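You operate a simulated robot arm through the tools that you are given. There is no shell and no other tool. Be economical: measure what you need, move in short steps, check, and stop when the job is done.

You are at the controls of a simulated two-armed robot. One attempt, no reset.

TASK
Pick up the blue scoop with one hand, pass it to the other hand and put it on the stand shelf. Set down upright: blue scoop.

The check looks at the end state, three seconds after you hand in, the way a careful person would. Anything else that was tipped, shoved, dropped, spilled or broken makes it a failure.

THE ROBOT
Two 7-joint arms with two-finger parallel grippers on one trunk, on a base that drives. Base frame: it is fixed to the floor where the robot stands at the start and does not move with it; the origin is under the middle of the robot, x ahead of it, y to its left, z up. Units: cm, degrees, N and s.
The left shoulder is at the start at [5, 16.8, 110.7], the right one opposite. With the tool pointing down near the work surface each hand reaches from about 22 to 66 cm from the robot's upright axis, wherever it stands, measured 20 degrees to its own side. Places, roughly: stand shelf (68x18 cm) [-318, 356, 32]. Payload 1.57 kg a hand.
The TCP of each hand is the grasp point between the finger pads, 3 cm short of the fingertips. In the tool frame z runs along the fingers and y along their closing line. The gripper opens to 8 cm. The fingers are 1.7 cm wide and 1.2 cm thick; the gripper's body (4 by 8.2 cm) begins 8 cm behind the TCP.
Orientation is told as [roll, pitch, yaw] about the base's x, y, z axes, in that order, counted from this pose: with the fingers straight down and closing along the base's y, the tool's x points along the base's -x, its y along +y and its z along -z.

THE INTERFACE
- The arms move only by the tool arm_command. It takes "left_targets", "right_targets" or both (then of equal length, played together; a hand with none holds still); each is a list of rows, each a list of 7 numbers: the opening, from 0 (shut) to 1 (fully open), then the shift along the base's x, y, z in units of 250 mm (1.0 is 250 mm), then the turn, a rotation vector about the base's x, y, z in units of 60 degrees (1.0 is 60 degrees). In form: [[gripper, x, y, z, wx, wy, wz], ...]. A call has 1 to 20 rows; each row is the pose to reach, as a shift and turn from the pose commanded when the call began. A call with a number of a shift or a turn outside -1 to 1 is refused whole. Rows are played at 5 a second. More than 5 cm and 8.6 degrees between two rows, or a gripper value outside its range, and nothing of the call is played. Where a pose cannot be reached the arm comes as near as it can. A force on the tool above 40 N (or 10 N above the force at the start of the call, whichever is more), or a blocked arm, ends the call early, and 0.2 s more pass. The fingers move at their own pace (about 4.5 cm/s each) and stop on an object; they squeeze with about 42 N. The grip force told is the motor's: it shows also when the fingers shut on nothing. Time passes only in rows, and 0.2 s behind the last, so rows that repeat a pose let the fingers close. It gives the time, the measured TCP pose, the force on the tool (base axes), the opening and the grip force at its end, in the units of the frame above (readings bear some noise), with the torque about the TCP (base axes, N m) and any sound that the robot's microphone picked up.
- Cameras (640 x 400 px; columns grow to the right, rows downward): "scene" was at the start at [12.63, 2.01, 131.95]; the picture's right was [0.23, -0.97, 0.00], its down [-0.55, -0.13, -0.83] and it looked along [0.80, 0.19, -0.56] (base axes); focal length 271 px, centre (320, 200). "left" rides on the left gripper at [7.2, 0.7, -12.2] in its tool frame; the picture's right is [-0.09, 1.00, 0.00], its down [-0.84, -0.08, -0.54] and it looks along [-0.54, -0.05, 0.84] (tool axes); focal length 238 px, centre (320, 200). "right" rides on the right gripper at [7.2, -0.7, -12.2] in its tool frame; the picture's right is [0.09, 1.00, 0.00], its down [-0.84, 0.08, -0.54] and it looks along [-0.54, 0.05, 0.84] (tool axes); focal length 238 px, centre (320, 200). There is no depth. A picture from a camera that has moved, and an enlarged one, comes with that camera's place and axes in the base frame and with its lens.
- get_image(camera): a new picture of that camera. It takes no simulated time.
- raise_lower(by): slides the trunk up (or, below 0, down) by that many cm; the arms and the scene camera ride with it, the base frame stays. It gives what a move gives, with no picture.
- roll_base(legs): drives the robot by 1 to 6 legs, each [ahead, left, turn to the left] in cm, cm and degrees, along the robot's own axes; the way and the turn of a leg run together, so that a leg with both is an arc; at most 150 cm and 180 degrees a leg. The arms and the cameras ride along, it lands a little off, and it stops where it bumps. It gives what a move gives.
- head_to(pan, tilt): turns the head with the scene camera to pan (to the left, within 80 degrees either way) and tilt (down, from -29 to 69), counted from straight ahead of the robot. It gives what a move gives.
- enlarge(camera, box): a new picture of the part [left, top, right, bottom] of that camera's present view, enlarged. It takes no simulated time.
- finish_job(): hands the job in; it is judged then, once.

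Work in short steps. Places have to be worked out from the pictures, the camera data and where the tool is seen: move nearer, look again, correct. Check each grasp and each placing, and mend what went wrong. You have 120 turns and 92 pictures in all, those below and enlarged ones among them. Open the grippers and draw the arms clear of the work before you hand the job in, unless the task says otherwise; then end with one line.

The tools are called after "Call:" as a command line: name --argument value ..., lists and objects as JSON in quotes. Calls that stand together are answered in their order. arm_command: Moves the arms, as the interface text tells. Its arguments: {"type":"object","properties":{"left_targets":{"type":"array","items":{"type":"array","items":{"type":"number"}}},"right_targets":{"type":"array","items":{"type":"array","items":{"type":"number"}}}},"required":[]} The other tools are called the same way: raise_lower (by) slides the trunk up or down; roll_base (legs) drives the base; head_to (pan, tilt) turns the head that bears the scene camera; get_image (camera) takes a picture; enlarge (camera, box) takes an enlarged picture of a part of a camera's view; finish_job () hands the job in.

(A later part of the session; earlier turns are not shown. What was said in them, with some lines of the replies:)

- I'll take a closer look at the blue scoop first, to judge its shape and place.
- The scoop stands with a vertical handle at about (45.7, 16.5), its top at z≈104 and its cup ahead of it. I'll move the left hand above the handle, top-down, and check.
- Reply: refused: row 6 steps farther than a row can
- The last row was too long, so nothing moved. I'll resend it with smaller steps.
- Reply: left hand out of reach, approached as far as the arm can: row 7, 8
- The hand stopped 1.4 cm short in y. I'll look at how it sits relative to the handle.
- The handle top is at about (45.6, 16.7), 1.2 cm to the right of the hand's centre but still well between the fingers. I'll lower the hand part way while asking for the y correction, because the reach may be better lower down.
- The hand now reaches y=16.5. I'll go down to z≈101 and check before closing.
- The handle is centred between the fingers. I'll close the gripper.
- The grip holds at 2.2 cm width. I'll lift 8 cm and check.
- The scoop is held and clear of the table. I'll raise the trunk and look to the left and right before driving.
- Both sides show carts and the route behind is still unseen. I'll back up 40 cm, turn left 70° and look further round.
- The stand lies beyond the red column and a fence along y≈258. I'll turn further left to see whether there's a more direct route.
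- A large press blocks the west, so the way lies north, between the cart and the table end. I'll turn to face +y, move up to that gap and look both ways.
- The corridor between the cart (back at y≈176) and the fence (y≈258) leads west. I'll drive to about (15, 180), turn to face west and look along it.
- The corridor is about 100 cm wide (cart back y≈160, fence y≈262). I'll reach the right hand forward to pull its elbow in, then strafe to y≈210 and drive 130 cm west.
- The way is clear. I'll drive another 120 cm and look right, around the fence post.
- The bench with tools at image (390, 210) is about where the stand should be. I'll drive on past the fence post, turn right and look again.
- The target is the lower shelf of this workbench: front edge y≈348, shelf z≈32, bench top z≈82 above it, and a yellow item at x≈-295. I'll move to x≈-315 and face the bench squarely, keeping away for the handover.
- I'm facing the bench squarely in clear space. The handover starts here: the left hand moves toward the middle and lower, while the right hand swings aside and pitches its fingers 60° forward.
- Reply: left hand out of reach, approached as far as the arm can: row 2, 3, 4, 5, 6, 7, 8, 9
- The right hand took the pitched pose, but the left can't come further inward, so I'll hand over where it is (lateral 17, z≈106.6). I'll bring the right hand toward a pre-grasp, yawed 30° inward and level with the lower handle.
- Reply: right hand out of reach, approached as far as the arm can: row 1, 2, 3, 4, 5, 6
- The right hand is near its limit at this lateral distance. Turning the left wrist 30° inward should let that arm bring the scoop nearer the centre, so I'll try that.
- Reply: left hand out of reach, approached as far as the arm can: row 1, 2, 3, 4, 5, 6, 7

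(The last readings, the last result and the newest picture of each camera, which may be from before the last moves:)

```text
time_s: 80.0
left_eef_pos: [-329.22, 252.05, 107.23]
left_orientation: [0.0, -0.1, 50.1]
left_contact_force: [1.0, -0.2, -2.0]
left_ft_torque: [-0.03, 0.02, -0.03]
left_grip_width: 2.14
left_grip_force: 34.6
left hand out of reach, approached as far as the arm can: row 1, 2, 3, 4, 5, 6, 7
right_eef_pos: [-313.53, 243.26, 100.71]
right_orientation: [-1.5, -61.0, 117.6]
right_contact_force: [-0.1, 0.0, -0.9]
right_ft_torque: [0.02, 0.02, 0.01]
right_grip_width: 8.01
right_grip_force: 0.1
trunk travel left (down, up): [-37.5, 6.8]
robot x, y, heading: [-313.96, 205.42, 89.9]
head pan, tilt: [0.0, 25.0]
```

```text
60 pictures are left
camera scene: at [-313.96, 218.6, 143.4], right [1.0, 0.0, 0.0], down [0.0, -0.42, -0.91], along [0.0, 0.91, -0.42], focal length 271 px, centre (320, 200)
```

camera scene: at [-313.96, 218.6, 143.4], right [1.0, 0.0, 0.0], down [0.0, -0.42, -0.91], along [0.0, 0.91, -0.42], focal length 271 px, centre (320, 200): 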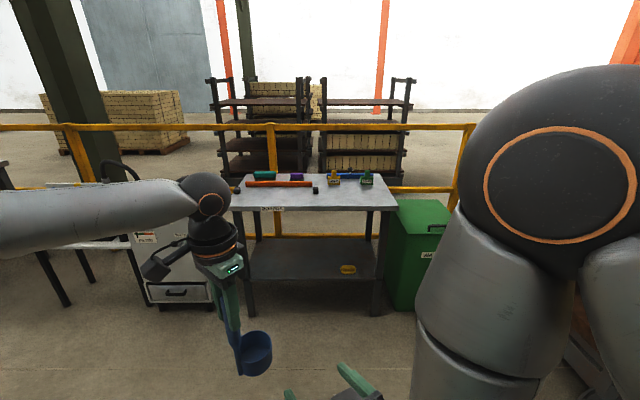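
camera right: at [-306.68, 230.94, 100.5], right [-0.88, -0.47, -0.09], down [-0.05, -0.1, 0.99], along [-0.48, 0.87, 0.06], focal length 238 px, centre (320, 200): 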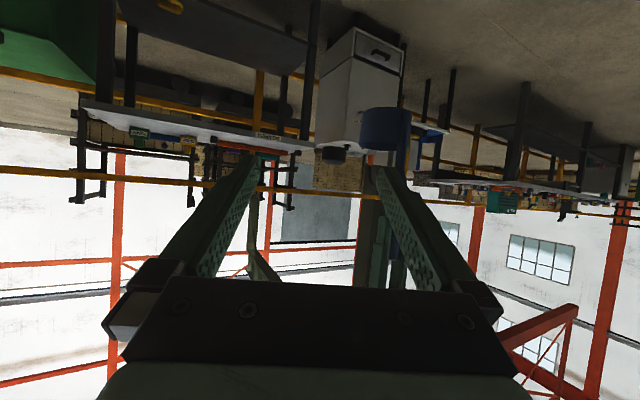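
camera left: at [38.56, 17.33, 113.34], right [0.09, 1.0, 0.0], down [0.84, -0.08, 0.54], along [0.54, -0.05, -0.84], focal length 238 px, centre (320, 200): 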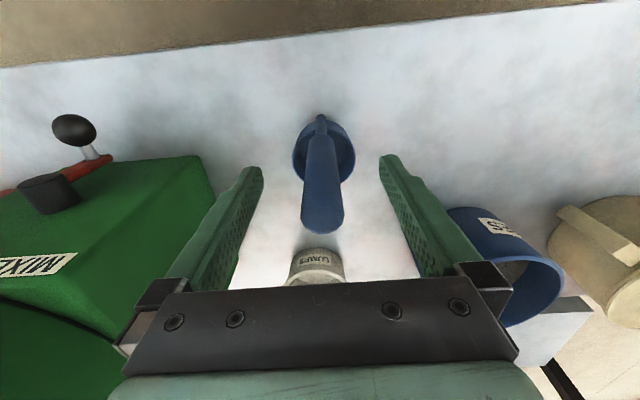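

The left arm's limit is in position, not yaw, but its camera is now turned out of the way. I'll test how far the right hand can go forward and left toward the handle at (-329.2, 252).

Call:
arm_command --right_targets '[[1, -0.1, 0.1, 0, 0, 0, 0], [1, -0.2, 0.16, 0, 0, 0, 0], [1, -0.25, 0.16, 0, 0, 0, 0], [1, -0.25, 0.16, 0, 0, 0, 0]]'

Call:
get_image --camera "right"

```text
time_s: 81.0
left_eef_pos: [-329.39, 252.09, 107.17]
left_orientation: [0.1, -0.1, 50.1]
left_contact_force: [0.4, 0.1, -2.1]
left_ft_torque: [-0.03, 0.01, -0.04]
left_grip_width: 2.15
left_grip_force: 34.5
right_eef_pos: [-319.87, 247.16, 100.41]
right_orientation: [-3.0, -60.5, 119.2]
right_contact_force: [-0.3, -0.3, 0.0]
right_ft_torque: [-0.01, 0.03, 0.03]
right_grip_width: 8.01
right_grip_force: 0.0
trunk travel left (down, up): [-37.5, 6.8]
robot x, y, heading: [-313.87, 205.16, 89.8]
head pan, tilt: [0.0, 25.0]
```

```text
59 pictures are left
camera right: at [-312.87, 234.8, 100.21], right [-0.87, -0.49, -0.1], down [-0.06, -0.1, 0.99], along [-0.5, 0.87, 0.06], focal length 238 px, centre (320, 200)
```

right: 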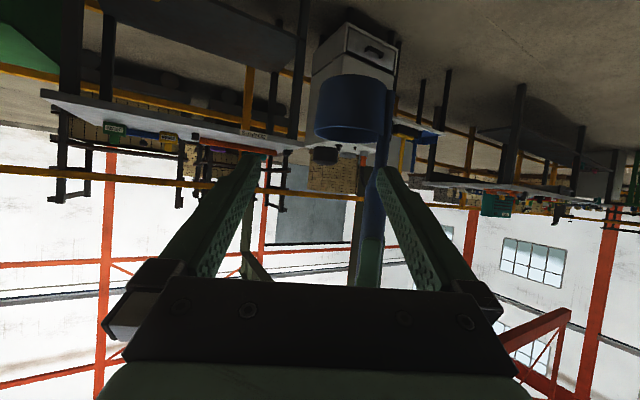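

This move was reachable. The handle is 5.8 cm to the side of the right hand's axis and 8.9 cm ahead, so I'll shift sideways first.

Call:
arm_command --right_targets '[[1, -0.1, -0.057, 0, 0, 0, 0], [1, -0.2, -0.114, 0, 0, 0, 0], [1, -0.2, -0.114, 0, 0, 0, 0]]'

Call:
get_image --camera "right"

```text
time_s: 81.8
left_eef_pos: [-329.42, 252.07, 107.24]
left_orientation: [0.0, -0.1, 50.2]
left_contact_force: [-0.1, 0.3, -1.3]
left_ft_torque: [-0.09, 0.03, -0.05]
left_grip_width: 2.14
left_grip_force: 34.2
right_eef_pos: [-324.91, 244.4, 100.41]
right_orientation: [-2.8, -60.6, 119.2]
right_contact_force: [-0.1, 0.6, 0.4]
right_ft_torque: [0.01, 0.03, 0.03]
right_grip_width: 8.0
right_grip_force: 0.1
trunk travel left (down, up): [-37.5, 6.8]
robot x, y, heading: [-314.16, 205.38, 89.5]
head pan, tilt: [0.0, 25.0]
```

```text
58 pictures are left
camera right: at [-317.96, 232.07, 100.26], right [-0.87, -0.49, -0.1], down [-0.06, -0.1, 0.99], along [-0.5, 0.87, 0.06], focal length 238 px, centre (320, 200)
```

right: 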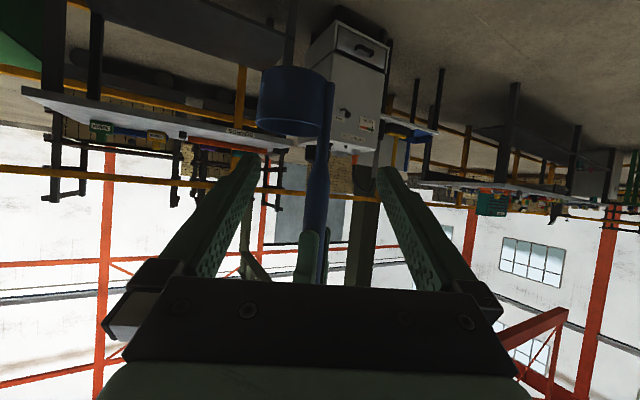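

The handle is centred in the right camera, with bare handle between the cup and the left fingers. I'll advance onto it.

Call:
arm_command --right_targets '[[1, -0.06, 0.1, 0, 0, 0, 0], [1, -0.12, 0.205, -0.01, 0, 0, 0], [1, -0.18, 0.308, -0.016, 0, 0, 0], [1, -0.18, 0.308, -0.016, 0, 0, 0]]'

Call:
get_image --camera "right"

Call:
get_image --camera "left"

```text
time_s: 82.8
left_eef_pos: [-329.44, 252.04, 107.25]
left_orientation: [0.0, -0.2, 50.3]
left_contact_force: [0.0, -0.5, -1.2]
left_ft_torque: [-0.06, 0.04, -0.02]
left_grip_width: 2.13
left_grip_force: 34.6
right_eef_pos: [-329.54, 252.01, 100.08]
right_orientation: [-2.7, -60.5, 119.3]
right_contact_force: [-0.1, -1.1, -0.8]
right_ft_torque: [0.0, -0.01, 0.0]
right_grip_width: 8.02
right_grip_force: 0.1
trunk travel left (down, up): [-37.5, 6.8]
robot x, y, heading: [-314.3, 205.39, 89.9]
head pan, tilt: [0.0, 25.0]
```

```text
57 pictures are left
camera right: at [-322.51, 239.61, 99.91], right [-0.87, -0.49, -0.1], down [-0.06, -0.1, 0.99], along [-0.5, 0.87, 0.06], focal length 238 px, centre (320, 200)
```

right: 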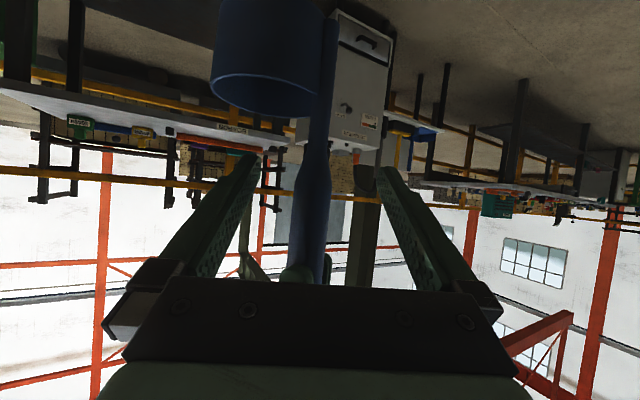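

```text
56 pictures are left
camera left: at [-334.35, 247.07, 119.5], right [-0.71, 0.71, 0.0], down [0.59, 0.59, 0.54], along [0.38, 0.38, -0.84], focal length 238 px, centre (320, 200)
```

left: 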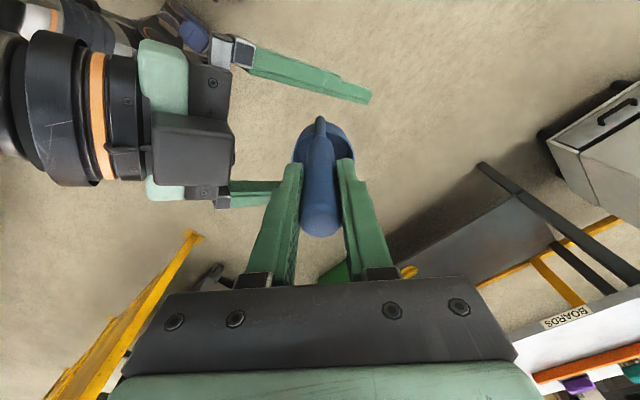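

The fingers straddle the handle below the left hand. I'll close the right gripper.

Call:
arm_command --right_targets '[[0.5, 0, 0, 0, 0, 0, 0], [0.3, 0, 0, 0, 0, 0, 0], [0, 0, 0, 0, 0, 0, 0], [0, 0, 0, 0, 0, 0, 0], [0, 0, 0, 0, 0, 0, 0], [0, 0, 0, 0, 0, 0, 0]]'

Call:
get_image --camera "right"

```text
time_s: 84.2
left_eef_pos: [-329.48, 252.15, 107.14]
left_orientation: [0.1, 0.2, 50.2]
left_contact_force: [-15.6, -7.0, 2.5]
left_ft_torque: [-0.2, 0.42, -0.07]
left_grip_width: 2.12
left_grip_force: 34.6
right_eef_pos: [-329.32, 251.98, 99.97]
right_orientation: [-2.9, -60.6, 119.0]
right_contact_force: [15.8, 7.0, -1.3]
right_ft_torque: [-0.32, 0.7, 0.1]
right_grip_width: 2.2
right_grip_force: 35.2
trunk travel left (down, up): [-37.5, 6.8]
robot x, y, heading: [-313.74, 205.24, 89.6]
head pan, tilt: [0.0, 25.0]
```

```text
55 pictures are left
camera right: at [-322.4, 239.7, 99.89], right [-0.87, -0.48, -0.1], down [-0.06, -0.1, 0.99], along [-0.49, 0.87, 0.06], focal length 238 px, centre (320, 200)
```

right: 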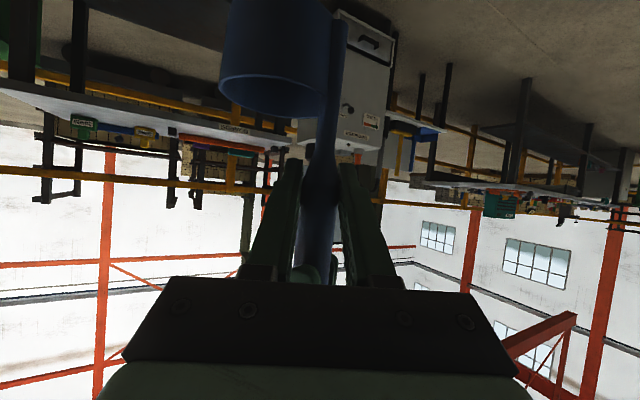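

Both hands hold the handle. I'll open the left hand and then draw it straight up.

Call:
arm_command --left_targets '[[0.4, 0, 0, 0, 0, 0, 0], [0.8, 0, 0, 0, 0, 0, 0], [1, 0, 0, 0, 0, 0, 0], [1, 0, 0, 0.12, 0, 0, 0], [1, 0, 0, 0.24, 0, 0, 0], [1, -0.02, 0, 0.36, 0, 0, 0], [1, -0.16, 0, 0.44, 0, 0, 0], [1, -0.34, 0, 0.44, 0, 0, 0], [1, -0.5, 0, 0.44, 0, 0, 0], [1, -0.5, 0, 0.44, 0, 0, 0]]'

Call:
get_image --camera "scene"

Call:
get_image --camera "left"

```text
time_s: 86.4
left_eef_pos: [-341.93, 252.19, 118.13]
left_orientation: [0.0, 0.0, 50.2]
left_contact_force: [1.1, -0.6, -0.6]
left_ft_torque: [-0.02, 0.0, 0.0]
left_grip_width: 7.99
left_grip_force: 0.2
right_eef_pos: [-329.48, 251.95, 100.15]
right_orientation: [-2.8, -60.7, 119.3]
right_contact_force: [0.4, -0.1, -0.5]
right_ft_torque: [-0.03, 0.03, 0.01]
right_grip_width: 2.13
right_grip_force: 34.4
trunk travel left (down, up): [-37.5, 6.8]
robot x, y, heading: [-313.91, 205.17, 89.8]
head pan, tilt: [0.0, 25.0]
```

```text
54 pictures are left
camera scene: at [-313.93, 218.62, 143.4], right [1.0, 0.0, 0.0], down [0.0, -0.42, -0.91], along [0.0, 0.91, -0.42], focal length 271 px, centre (320, 200)
```

scene: 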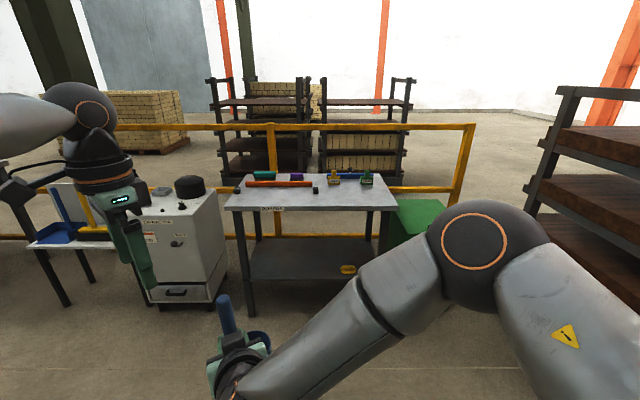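

```text
53 pictures are left
camera left: at [-346.92, 247.09, 130.36], right [-0.71, 0.71, 0.0], down [0.6, 0.59, 0.54], along [0.38, 0.38, -0.84], focal length 238 px, centre (320, 200)
```

left: 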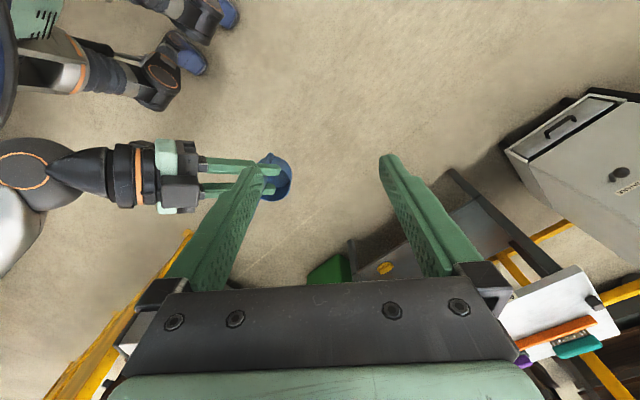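

The right hand holds the scoop alone. I'll draw the left arm back and swing the right hand to its own side with the yaw undone.

Call:
arm_command --left_targets '[[1, -0.03, -0.1, 0.04, 0, 0, 0.1], [1, -0.06, -0.2, 0.08, 0, 0, 0.2], [1, -0.1, -0.3, 0.12, 0, 0, 0.3], [1, -0.14, -0.4, 0.16, 0, 0, 0.4], [1, -0.18, -0.5, 0.2, 0, 0, 0.5], [1, -0.2, -0.6, 0.24, 0, 0, 0.6], [1, -0.2, -0.64, 0.24, 0, 0, 0.66], [1, -0.2, -0.64, 0.24, 0, 0, 0.66]]' --right_targets '[[0, 0.12, 0.02, 0, 0, 0, -0.06], [0, 0.26, 0.04, 0, 0, 0, -0.13], [0, 0.4, 0.06, 0, 0, 0, -0.2], [0, 0.54, 0.08, 0, 0, 0, -0.27], [0, 0.68, 0.1, 0, 0, 0, -0.34], [0, 0.82, 0.12, 0, 0, 0, -0.42], [0, 0.96, 0.12, 0, 0, 0, -0.49], [0, 0.96, 0.12, 0, 0, 0, -0.49]]'

Call:
get_image --camera "scene"

```text
time_s: 88.2
left_eef_pos: [-346.88, 236.01, 124.27]
left_orientation: [0.0, 0.1, 89.8]
left_contact_force: [1.3, 0.9, 0.6]
left_ft_torque: [-0.02, -0.03, -0.01]
left_grip_width: 8.0
left_grip_force: 0.1
right_eef_pos: [-305.29, 255.0, 100.03]
right_orientation: [-2.9, -60.5, 89.9]
right_contact_force: [-0.5, 0.9, -0.2]
right_ft_torque: [-0.01, 0.01, -0.01]
right_grip_width: 2.14
right_grip_force: 34.4
trunk travel left (down, up): [-37.5, 6.8]
robot x, y, heading: [-313.83, 205.5, 89.6]
head pan, tilt: [0.0, 25.0]
```

```text
52 pictures are left
camera scene: at [-313.98, 218.61, 143.4], right [1.0, 0.0, 0.0], down [0.0, -0.42, -0.91], along [0.0, 0.91, -0.42], focal length 271 px, centre (320, 200)
```

scene: 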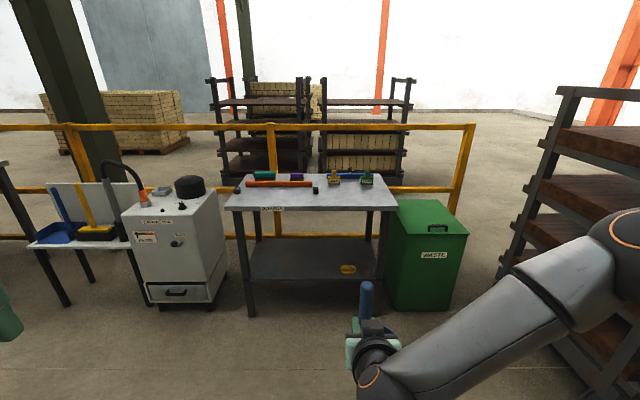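

Both arms are where I want them. I'll lower the trunk fully here in clear space and test whether the right hand can get down to shelf height.

Call:
raise_lower --by -37.4

Call:
arm_command --right_targets '[[0, 0, 0, -0.12, 0, 0, 0], [0, 0, 0, -0.24, 0, 0, 0], [0, 0, 0, -0.36, 0, 0, 0], [0, 0, 0, -0.48, 0, 0, 0], [0, 0, 0, -0.6, 0, 0, 0], [0, 0, 0, -0.7, 0, 0, 0], [0, 0, 0, -0.7, 0, 0, 0]]'

Call:
head_to --pan 0 --tilt 35

Call:
get_image --camera "scene"

```text
time_s: 91.8
left_eef_pos: [-346.72, 236.03, 86.9]
left_orientation: [0.0, 0.0, 89.7]
left_contact_force: [-0.7, 0.1, -0.2]
left_ft_torque: [-0.02, 0.02, -0.03]
left_grip_width: 8.01
left_grip_force: 0.1
right_eef_pos: [-305.34, 254.95, 62.61]
right_orientation: [-2.7, -60.6, 89.8]
right_contact_force: [-0.1, -0.8, 0.5]
right_ft_torque: [0.02, 0.0, -0.02]
right_grip_width: 2.14
right_grip_force: 34.7
trunk travel left (down, up): [-0.1, 44.2]
robot x, y, heading: [-314.01, 205.54, 89.8]
head pan, tilt: [0.0, 25.0]
```

```text
time_s: 93.4
left_eef_pos: [-346.78, 236.08, 86.9]
left_orientation: [0.0, 0.0, 89.7]
left_contact_force: [-0.4, -0.2, 0.7]
left_ft_torque: [0.0, -0.04, 0.0]
left_grip_width: 8.0
left_grip_force: 0.1
right_eef_pos: [-305.9, 254.95, 45.32]
right_orientation: [-3.2, -60.2, 89.9]
right_contact_force: [-0.3, 0.2, 0.2]
right_ft_torque: [0.01, 0.02, -0.01]
right_grip_width: 2.13
right_grip_force: 34.2
right hand out of reach, approached as far as the arm can: row 6, 7
trunk travel left (down, up): [-0.1, 44.2]
robot x, y, heading: [-314.15, 205.66, 90.0]
head pan, tilt: [0.0, 25.0]
```

```text
time_s: 94.2
left_eef_pos: [-346.9, 235.99, 86.87]
left_orientation: [0.0, 0.0, 89.8]
left_contact_force: [-0.3, -0.8, 0.0]
left_ft_torque: [-0.02, 0.01, 0.01]
left_grip_width: 7.99
left_grip_force: 0.1
right_eef_pos: [-305.88, 254.96, 45.33]
right_orientation: [-3.2, -60.3, 90.0]
right_contact_force: [0.0, -0.5, -0.3]
right_ft_torque: [0.0, 0.03, 0.01]
right_grip_width: 2.13
right_grip_force: 35.0
trunk travel left (down, up): [-0.1, 44.2]
robot x, y, heading: [-314.02, 205.38, 89.9]
head pan, tilt: [0.0, 35.0]
```

```text
51 pictures are left
camera scene: at [-313.95, 218.19, 104.43], right [1.0, 0.0, 0.0], down [0.0, -0.57, -0.82], along [0.0, 0.82, -0.57], focal length 271 px, centre (320, 200)
```

scene: 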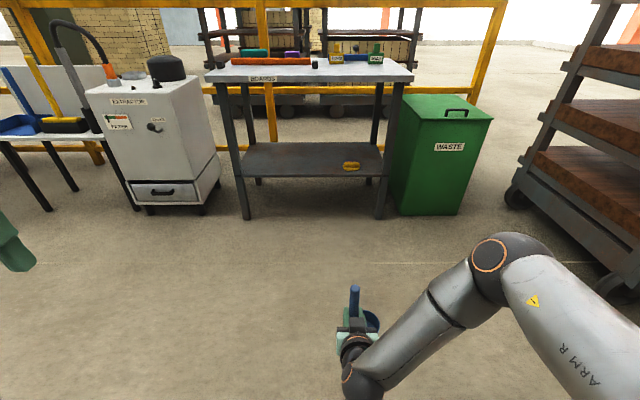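

It stopped at z≈45 and about 42 is needed. I'll see whether a more outward, more forward position goes lower.

Call:
arm_command --right_targets '[[0, 0.15, 0, 0, 0, 0, 0], [0, 0.3, 0.08, 0, 0, 0, 0], [0, 0.3, 0.16, -0.08, 0, 0, 0], [0, 0.3, 0.16, -0.2, 0, 0, 0], [0, 0.3, 0.16, -0.2, 0, 0, 0]]'

```text
time_s: 95.4
left_eef_pos: [-346.82, 236.09, 86.89]
left_orientation: [0.0, 0.0, 89.8]
left_contact_force: [0.0, 0.5, 0.0]
left_ft_torque: [0.0, -0.01, 0.01]
left_grip_width: 8.01
left_grip_force: 0.0
right_eef_pos: [-303.06, 261.36, 42.73]
right_orientation: [-4.9, -58.7, 89.6]
right_contact_force: [0.4, 0.4, 0.0]
right_ft_torque: [0.01, 0.02, -0.03]
right_grip_width: 2.14
right_grip_force: 35.0
right hand out of reach, approached as far as the arm can: row 1, 2, 3, 4, 5
trunk travel left (down, up): [-0.1, 44.2]
robot x, y, heading: [-313.86, 205.31, 89.7]
head pan, tilt: [0.0, 35.0]
```

Going forward helped (now z 42.7), while outward seems limited. I'll try further forward and slightly inward.

Call:
arm_command --right_targets '[[0, -0.08, 0.12, 0, 0, 0, 0], [0, -0.12, 0.24, 0, 0, 0, 0], [0, -0.12, 0.24, -0.06, 0, 0, 0], [0, -0.12, 0.24, -0.12, 0, 0, 0], [0, -0.12, 0.24, -0.12, 0, 0, 0]]'

Call:
get_image --camera "scene"

```text
time_s: 96.6
left_eef_pos: [-346.95, 236.08, 87.03]
left_orientation: [0.1, 0.1, 89.8]
left_contact_force: [0.0, 0.4, 0.6]
left_ft_torque: [0.03, -0.03, 0.0]
left_grip_width: 8.0
left_grip_force: 0.2
right_eef_pos: [-306.2, 267.22, 39.64]
right_orientation: [-2.7, -60.5, 89.9]
right_contact_force: [-0.7, 1.2, -0.6]
right_ft_torque: [0.03, 0.01, -0.01]
right_grip_width: 2.14
right_grip_force: 34.5
trunk travel left (down, up): [-0.1, 44.2]
robot x, y, heading: [-314.66, 205.32, 90.0]
head pan, tilt: [0.0, 35.0]
```

```text
50 pictures are left
camera scene: at [-313.95, 218.19, 104.43], right [1.0, 0.0, 0.0], down [0.0, -0.57, -0.82], along [0.0, 0.82, -0.57], focal length 271 px, centre (320, 200)
```

scene: 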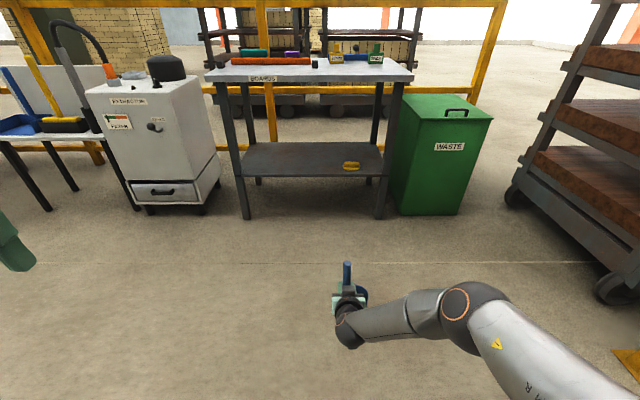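

Here it reaches z 39.6 with the right orientation, so placing is feasible about 62 cm ahead. I'll raise the hand to z≈51 for insertion, move left 20 cm, and drive up to just short of the bench.

Call:
arm_command --right_targets '[[0, 0, 0, 0.15, 0, 0, 0], [0, 0, 0, 0.3, 0, 0, 0], [0, 0, 0, 0.46, 0, 0, 0], [0, 0, 0, 0.46, 0, 0, 0]]'

Call:
roll_base --legs '[[0, 20, 0], [55, 0, 0]]'

Call:
get_image --camera "scene"

Call:
get_image --camera "right"

```text
time_s: 97.6
left_eef_pos: [-346.89, 235.96, 86.86]
left_orientation: [0.0, 0.1, 89.8]
left_contact_force: [0.2, -0.1, 0.1]
left_ft_torque: [0.02, 0.0, -0.01]
left_grip_width: 8.02
left_grip_force: 0.1
right_eef_pos: [-306.16, 267.03, 51.07]
right_orientation: [-2.9, -60.5, 90.0]
right_contact_force: [0.6, 0.6, 0.3]
right_ft_torque: [0.0, 0.06, 0.02]
right_grip_width: 2.13
right_grip_force: 34.7
trunk travel left (down, up): [-0.1, 44.2]
robot x, y, heading: [-313.77, 205.41, 89.9]
head pan, tilt: [0.0, 35.0]
```

```text
time_s: 101.9
left_eef_pos: [-365.77, 291.76, 86.94]
left_orientation: [0.0, 0.0, 89.2]
left_contact_force: [-0.5, -0.2, 0.3]
left_ft_torque: [-0.01, 0.01, -0.03]
left_grip_width: 8.0
left_grip_force: 0.1
right_eef_pos: [-324.85, 322.58, 51.02]
right_orientation: [-2.8, -60.6, 89.4]
right_contact_force: [-0.2, 1.0, 1.0]
right_ft_torque: [0.01, 0.0, -0.02]
right_grip_width: 2.14
right_grip_force: 35.2
trunk travel left (down, up): [-0.1, 44.2]
robot x, y, heading: [-333.16, 261.0, 89.2]
head pan, tilt: [0.0, 35.0]
```

```text
49 pictures are left
camera scene: at [-333.1, 273.62, 104.43], right [1.0, -0.01, 0.0], down [-0.01, -0.57, -0.82], along [0.01, 0.82, -0.57], focal length 271 px, centre (320, 200)
```

scene: 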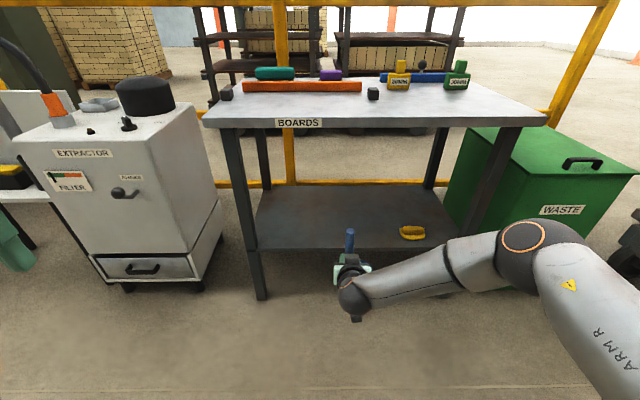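

```text
48 pictures are left
camera right: at [-324.97, 308.31, 50.9], right [-0.99, 0.01, -0.1], down [-0.1, -0.06, 0.99], along [0.0, 1.0, 0.06], focal length 238 px, centre (320, 200)
```

right: 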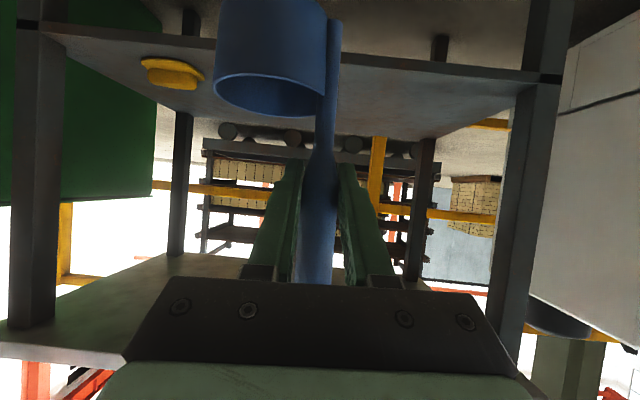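

The shelf front is at y≈346.5, the yellow item is at x≈-296, and the way in is clear. I'll drive in 33 cm so that the handle sits at y≈355.5 above the shelf.

Call:
roll_base --legs '[[33, 0, 0.5]]'

Call:
get_image --camera "scene"

Call:
get_image --camera "right"

```text
time_s: 104.1
left_eef_pos: [-365.65, 324.82, 86.99]
left_orientation: [0.0, 0.0, 89.6]
left_contact_force: [0.2, 0.0, -0.6]
left_ft_torque: [0.0, 0.01, -0.01]
left_grip_width: 7.96
left_grip_force: 0.0
right_eef_pos: [-324.97, 355.88, 51.09]
right_orientation: [-2.7, -60.5, 89.7]
right_contact_force: [0.4, 0.7, 0.2]
right_ft_torque: [-0.02, 0.04, -0.02]
right_grip_width: 2.15
right_grip_force: 34.9
trunk travel left (down, up): [-0.1, 44.2]
robot x, y, heading: [-332.79, 293.83, 89.7]
head pan, tilt: [0.0, 35.0]
```

```text
47 pictures are left
camera scene: at [-332.84, 306.83, 104.43], right [1.0, -0.01, 0.0], down [0.0, -0.57, -0.82], along [0.01, 0.82, -0.57], focal length 271 px, centre (320, 200)
```

scene: 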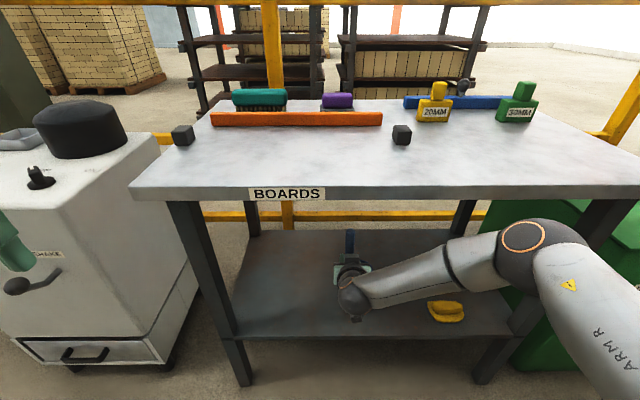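

```text
46 pictures are left
camera right: at [-324.91, 341.57, 50.9], right [-0.99, 0.0, -0.1], down [-0.1, -0.06, 0.99], along [0.0, 1.0, 0.06], focal length 238 px, centre (320, 200)
```

right: 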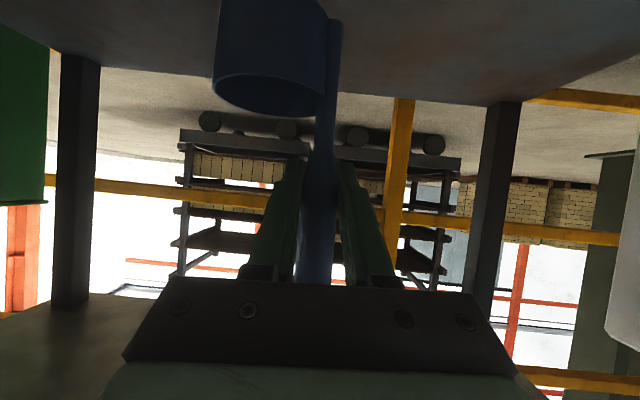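

Everything is clear. I'll lower to just above expected contact, TCP z≈43.

Call:
arm_command --right_targets '[[0, 0, 0, -0.1, 0, 0, 0], [0, 0, 0, -0.2, 0, 0, 0], [0, 0, 0, -0.28, 0, 0, 0], [0, 0, 0, -0.32, 0, 0, 0], [0, 0, 0, -0.32, 0, 0, 0]]'

Call:
get_image --camera "right"

```text
time_s: 105.3
left_eef_pos: [-365.66, 324.84, 86.88]
left_orientation: [0.1, 0.0, 89.6]
left_contact_force: [0.2, 0.4, 0.3]
left_ft_torque: [0.0, -0.01, 0.01]
left_grip_width: 8.0
left_grip_force: 0.0
right_eef_pos: [-324.75, 355.73, 42.98]
right_orientation: [-2.8, -60.6, 89.6]
right_contact_force: [-1.0, 0.6, 0.1]
right_ft_torque: [0.0, 0.06, 0.01]
right_grip_width: 2.11
right_grip_force: 34.4
trunk travel left (down, up): [-0.1, 44.2]
robot x, y, heading: [-332.97, 294.32, 89.6]
head pan, tilt: [0.0, 35.0]
```

```text
45 pictures are left
camera right: at [-324.85, 341.58, 42.85], right [-0.99, 0.0, -0.1], down [-0.1, -0.06, 0.99], along [0.0, 1.0, 0.06], focal length 238 px, centre (320, 200)
```

right: 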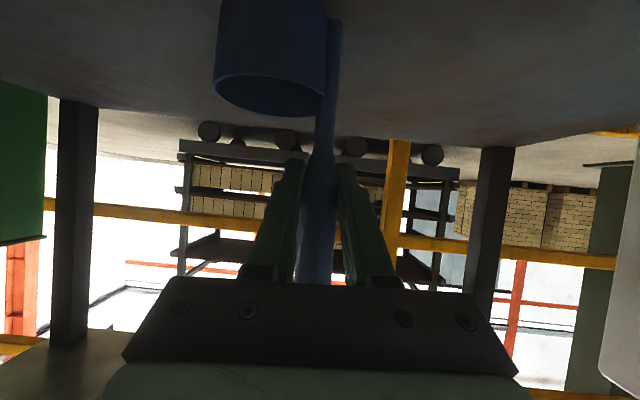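

There's no contact yet. I'll go down in small steps, watching the force.

Call:
arm_command --right_targets '[[0, 0, 0, -0.012, 0, 0, 0], [0, 0, 0, -0.024, 0, 0, 0], [0, 0, 0, -0.036, 0, 0, 0], [0, 0, 0, -0.036, 0, 0, 0]]'

```text
time_s: 106.3
left_eef_pos: [-365.7, 324.84, 86.94]
left_orientation: [0.0, 0.0, 89.6]
left_contact_force: [-0.3, -0.2, -0.8]
left_ft_torque: [0.0, 0.02, 0.02]
left_grip_width: 8.0
left_grip_force: 0.1
right_eef_pos: [-324.86, 355.77, 42.18]
right_orientation: [-2.8, -60.5, 89.9]
right_contact_force: [0.0, 0.3, -0.6]
right_ft_torque: [-0.01, 0.02, -0.02]
right_grip_width: 2.15
right_grip_force: 35.0
trunk travel left (down, up): [-0.1, 44.2]
robot x, y, heading: [-333.13, 293.86, 89.5]
head pan, tilt: [0.0, 35.0]
```

Still free, so I'll continue in finer steps.

Call:
arm_command --right_targets '[[0, 0, 0, -0.008, 0, 0, 0], [0, 0, 0, -0.016, 0, 0, 0], [0, 0, 0, -0.016, 0, 0, 0]]'

```text
time_s: 107.1
left_eef_pos: [-365.69, 324.73, 86.92]
left_orientation: [0.0, -0.1, 89.6]
left_contact_force: [0.1, -0.2, -0.4]
left_ft_torque: [0.03, 0.02, 0.0]
left_grip_width: 8.01
left_grip_force: 0.1
right_eef_pos: [-324.84, 355.81, 42.12]
right_orientation: [-2.9, -60.8, 89.8]
right_contact_force: [0.0, -1.7, 6.9]
right_ft_torque: [-0.09, 0.01, 0.01]
right_grip_width: 2.15
right_grip_force: 34.6
trunk travel left (down, up): [-0.1, 44.2]
robot x, y, heading: [-333.21, 294.19, 89.4]
head pan, tilt: [0.0, 35.0]
```

Contact at z≈42.1 with 7 N. I'll relax that slightly, open the fingers and look.

Call:
arm_command --right_targets '[[0, 0, 0, 0.008, 0, 0, 0], [0.35, 0, 0, 0.008, 0, 0, 0], [0.6, 0, 0, 0.008, 0, 0, 0], [0.9, 0, 0, 0.008, 0, 0, 0], [1, 0, 0, 0.008, 0, 0, 0], [1, 0, 0, 0.008, 0, 0, 0]]'

Call:
get_image --camera "right"

Call:
enlarge --camera "scene" --box '[280, 200, 440, 330]'

```text
time_s: 108.5
left_eef_pos: [-365.68, 324.92, 87.0]
left_orientation: [0.0, 0.0, 89.7]
left_contact_force: [0.5, 0.8, -1.2]
left_ft_torque: [0.02, -0.01, -0.03]
left_grip_width: 8.01
left_grip_force: 0.0
right_eef_pos: [-324.83, 355.75, 42.04]
right_orientation: [-2.8, -60.5, 89.8]
right_contact_force: [0.4, -0.6, 0.3]
right_ft_torque: [0.0, 0.05, -0.01]
right_grip_width: 7.98
right_grip_force: 0.1
trunk travel left (down, up): [-0.1, 44.2]
robot x, y, heading: [-332.68, 293.98, 89.5]
head pan, tilt: [0.0, 35.0]
```

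```text
44 pictures are left
camera right: at [-324.88, 341.6, 41.86], right [-0.99, 0.0, -0.1], down [-0.1, -0.06, 0.99], along [0.0, 1.0, 0.06], focal length 238 px, centre (320, 200)
```

right: 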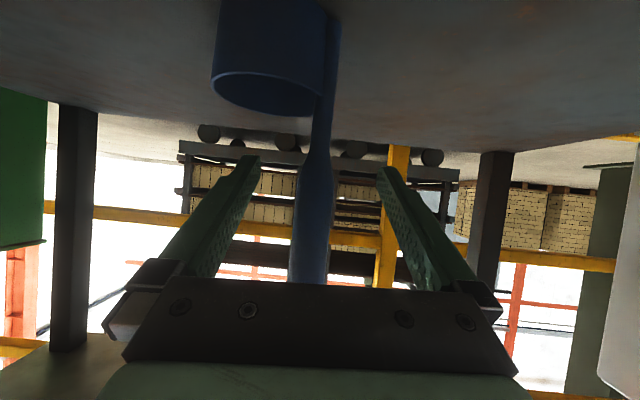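

```text
3.08 times, centred on (360, 265) of scene
camera zoom: at [-332.84, 306.83, 104.43], right [1.0, -0.01, 0.0], down [0.0, -0.57, -0.82], along [0.01, 0.82, -0.57], focal length 832 px, centre (197, 0)
```

zoom: 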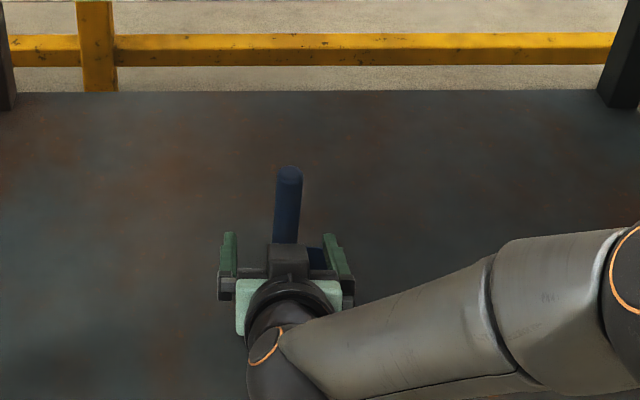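

The scoop stands free with the fingers open around it. I'll back the base straight out and check.

Call:
roll_base --legs '[[-45, 0, 0]]'

Call:
get_image --camera "scene"

Call:
get_image --camera "right"

```text
time_s: 111.2
left_eef_pos: [-365.94, 279.85, 86.96]
left_orientation: [0.1, -0.1, 89.7]
left_contact_force: [-0.3, -0.1, -0.3]
left_ft_torque: [0.04, 0.02, 0.0]
left_grip_width: 7.99
left_grip_force: 0.1
right_eef_pos: [-325.27, 311.06, 42.09]
right_orientation: [-2.8, -60.7, 89.9]
right_contact_force: [0.5, -0.2, 0.4]
right_ft_torque: [-0.02, 0.01, -0.01]
right_grip_width: 8.01
right_grip_force: 0.0
trunk travel left (down, up): [-0.1, 44.2]
robot x, y, heading: [-333.07, 249.09, 89.8]
head pan, tilt: [0.0, 35.0]
```

```text
42 pictures are left
camera scene: at [-333.14, 262.09, 104.43], right [1.0, 0.0, 0.0], down [0.0, -0.57, -0.82], along [0.0, 0.82, -0.57], focal length 271 px, centre (320, 200)
```

scene: 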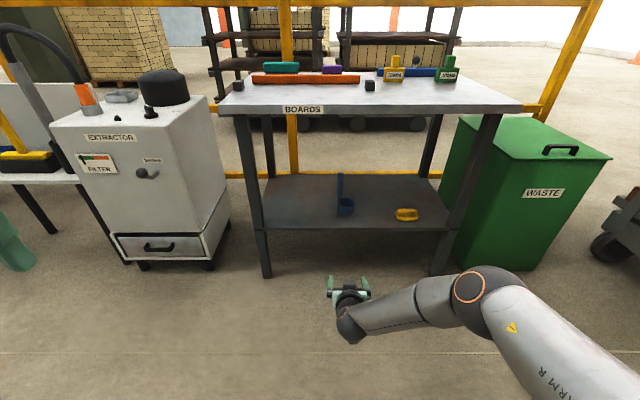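

```text
41 pictures are left
camera right: at [-325.27, 296.87, 41.85], right [-0.99, 0.0, -0.1], down [-0.1, -0.06, 0.99], along [-0.01, 1.0, 0.06], focal length 238 px, centre (320, 200)
```

right: 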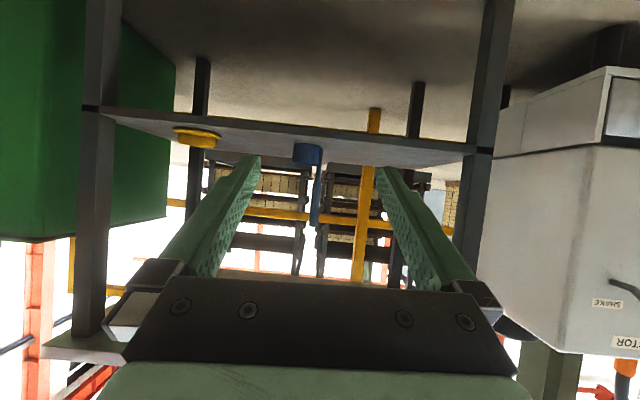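

The scoop stands upright on the shelf and both hands are open and clear of it. Nothing else on or near the bench looks disturbed, so I'll hand in.

Call:
finish_job

```text
The job is handed in.
```

The blue scoop is standing upright on the stand shelf: the left hand picked it up, passed it to the right, and the right set it down, with nothing else seen to be disturbed.
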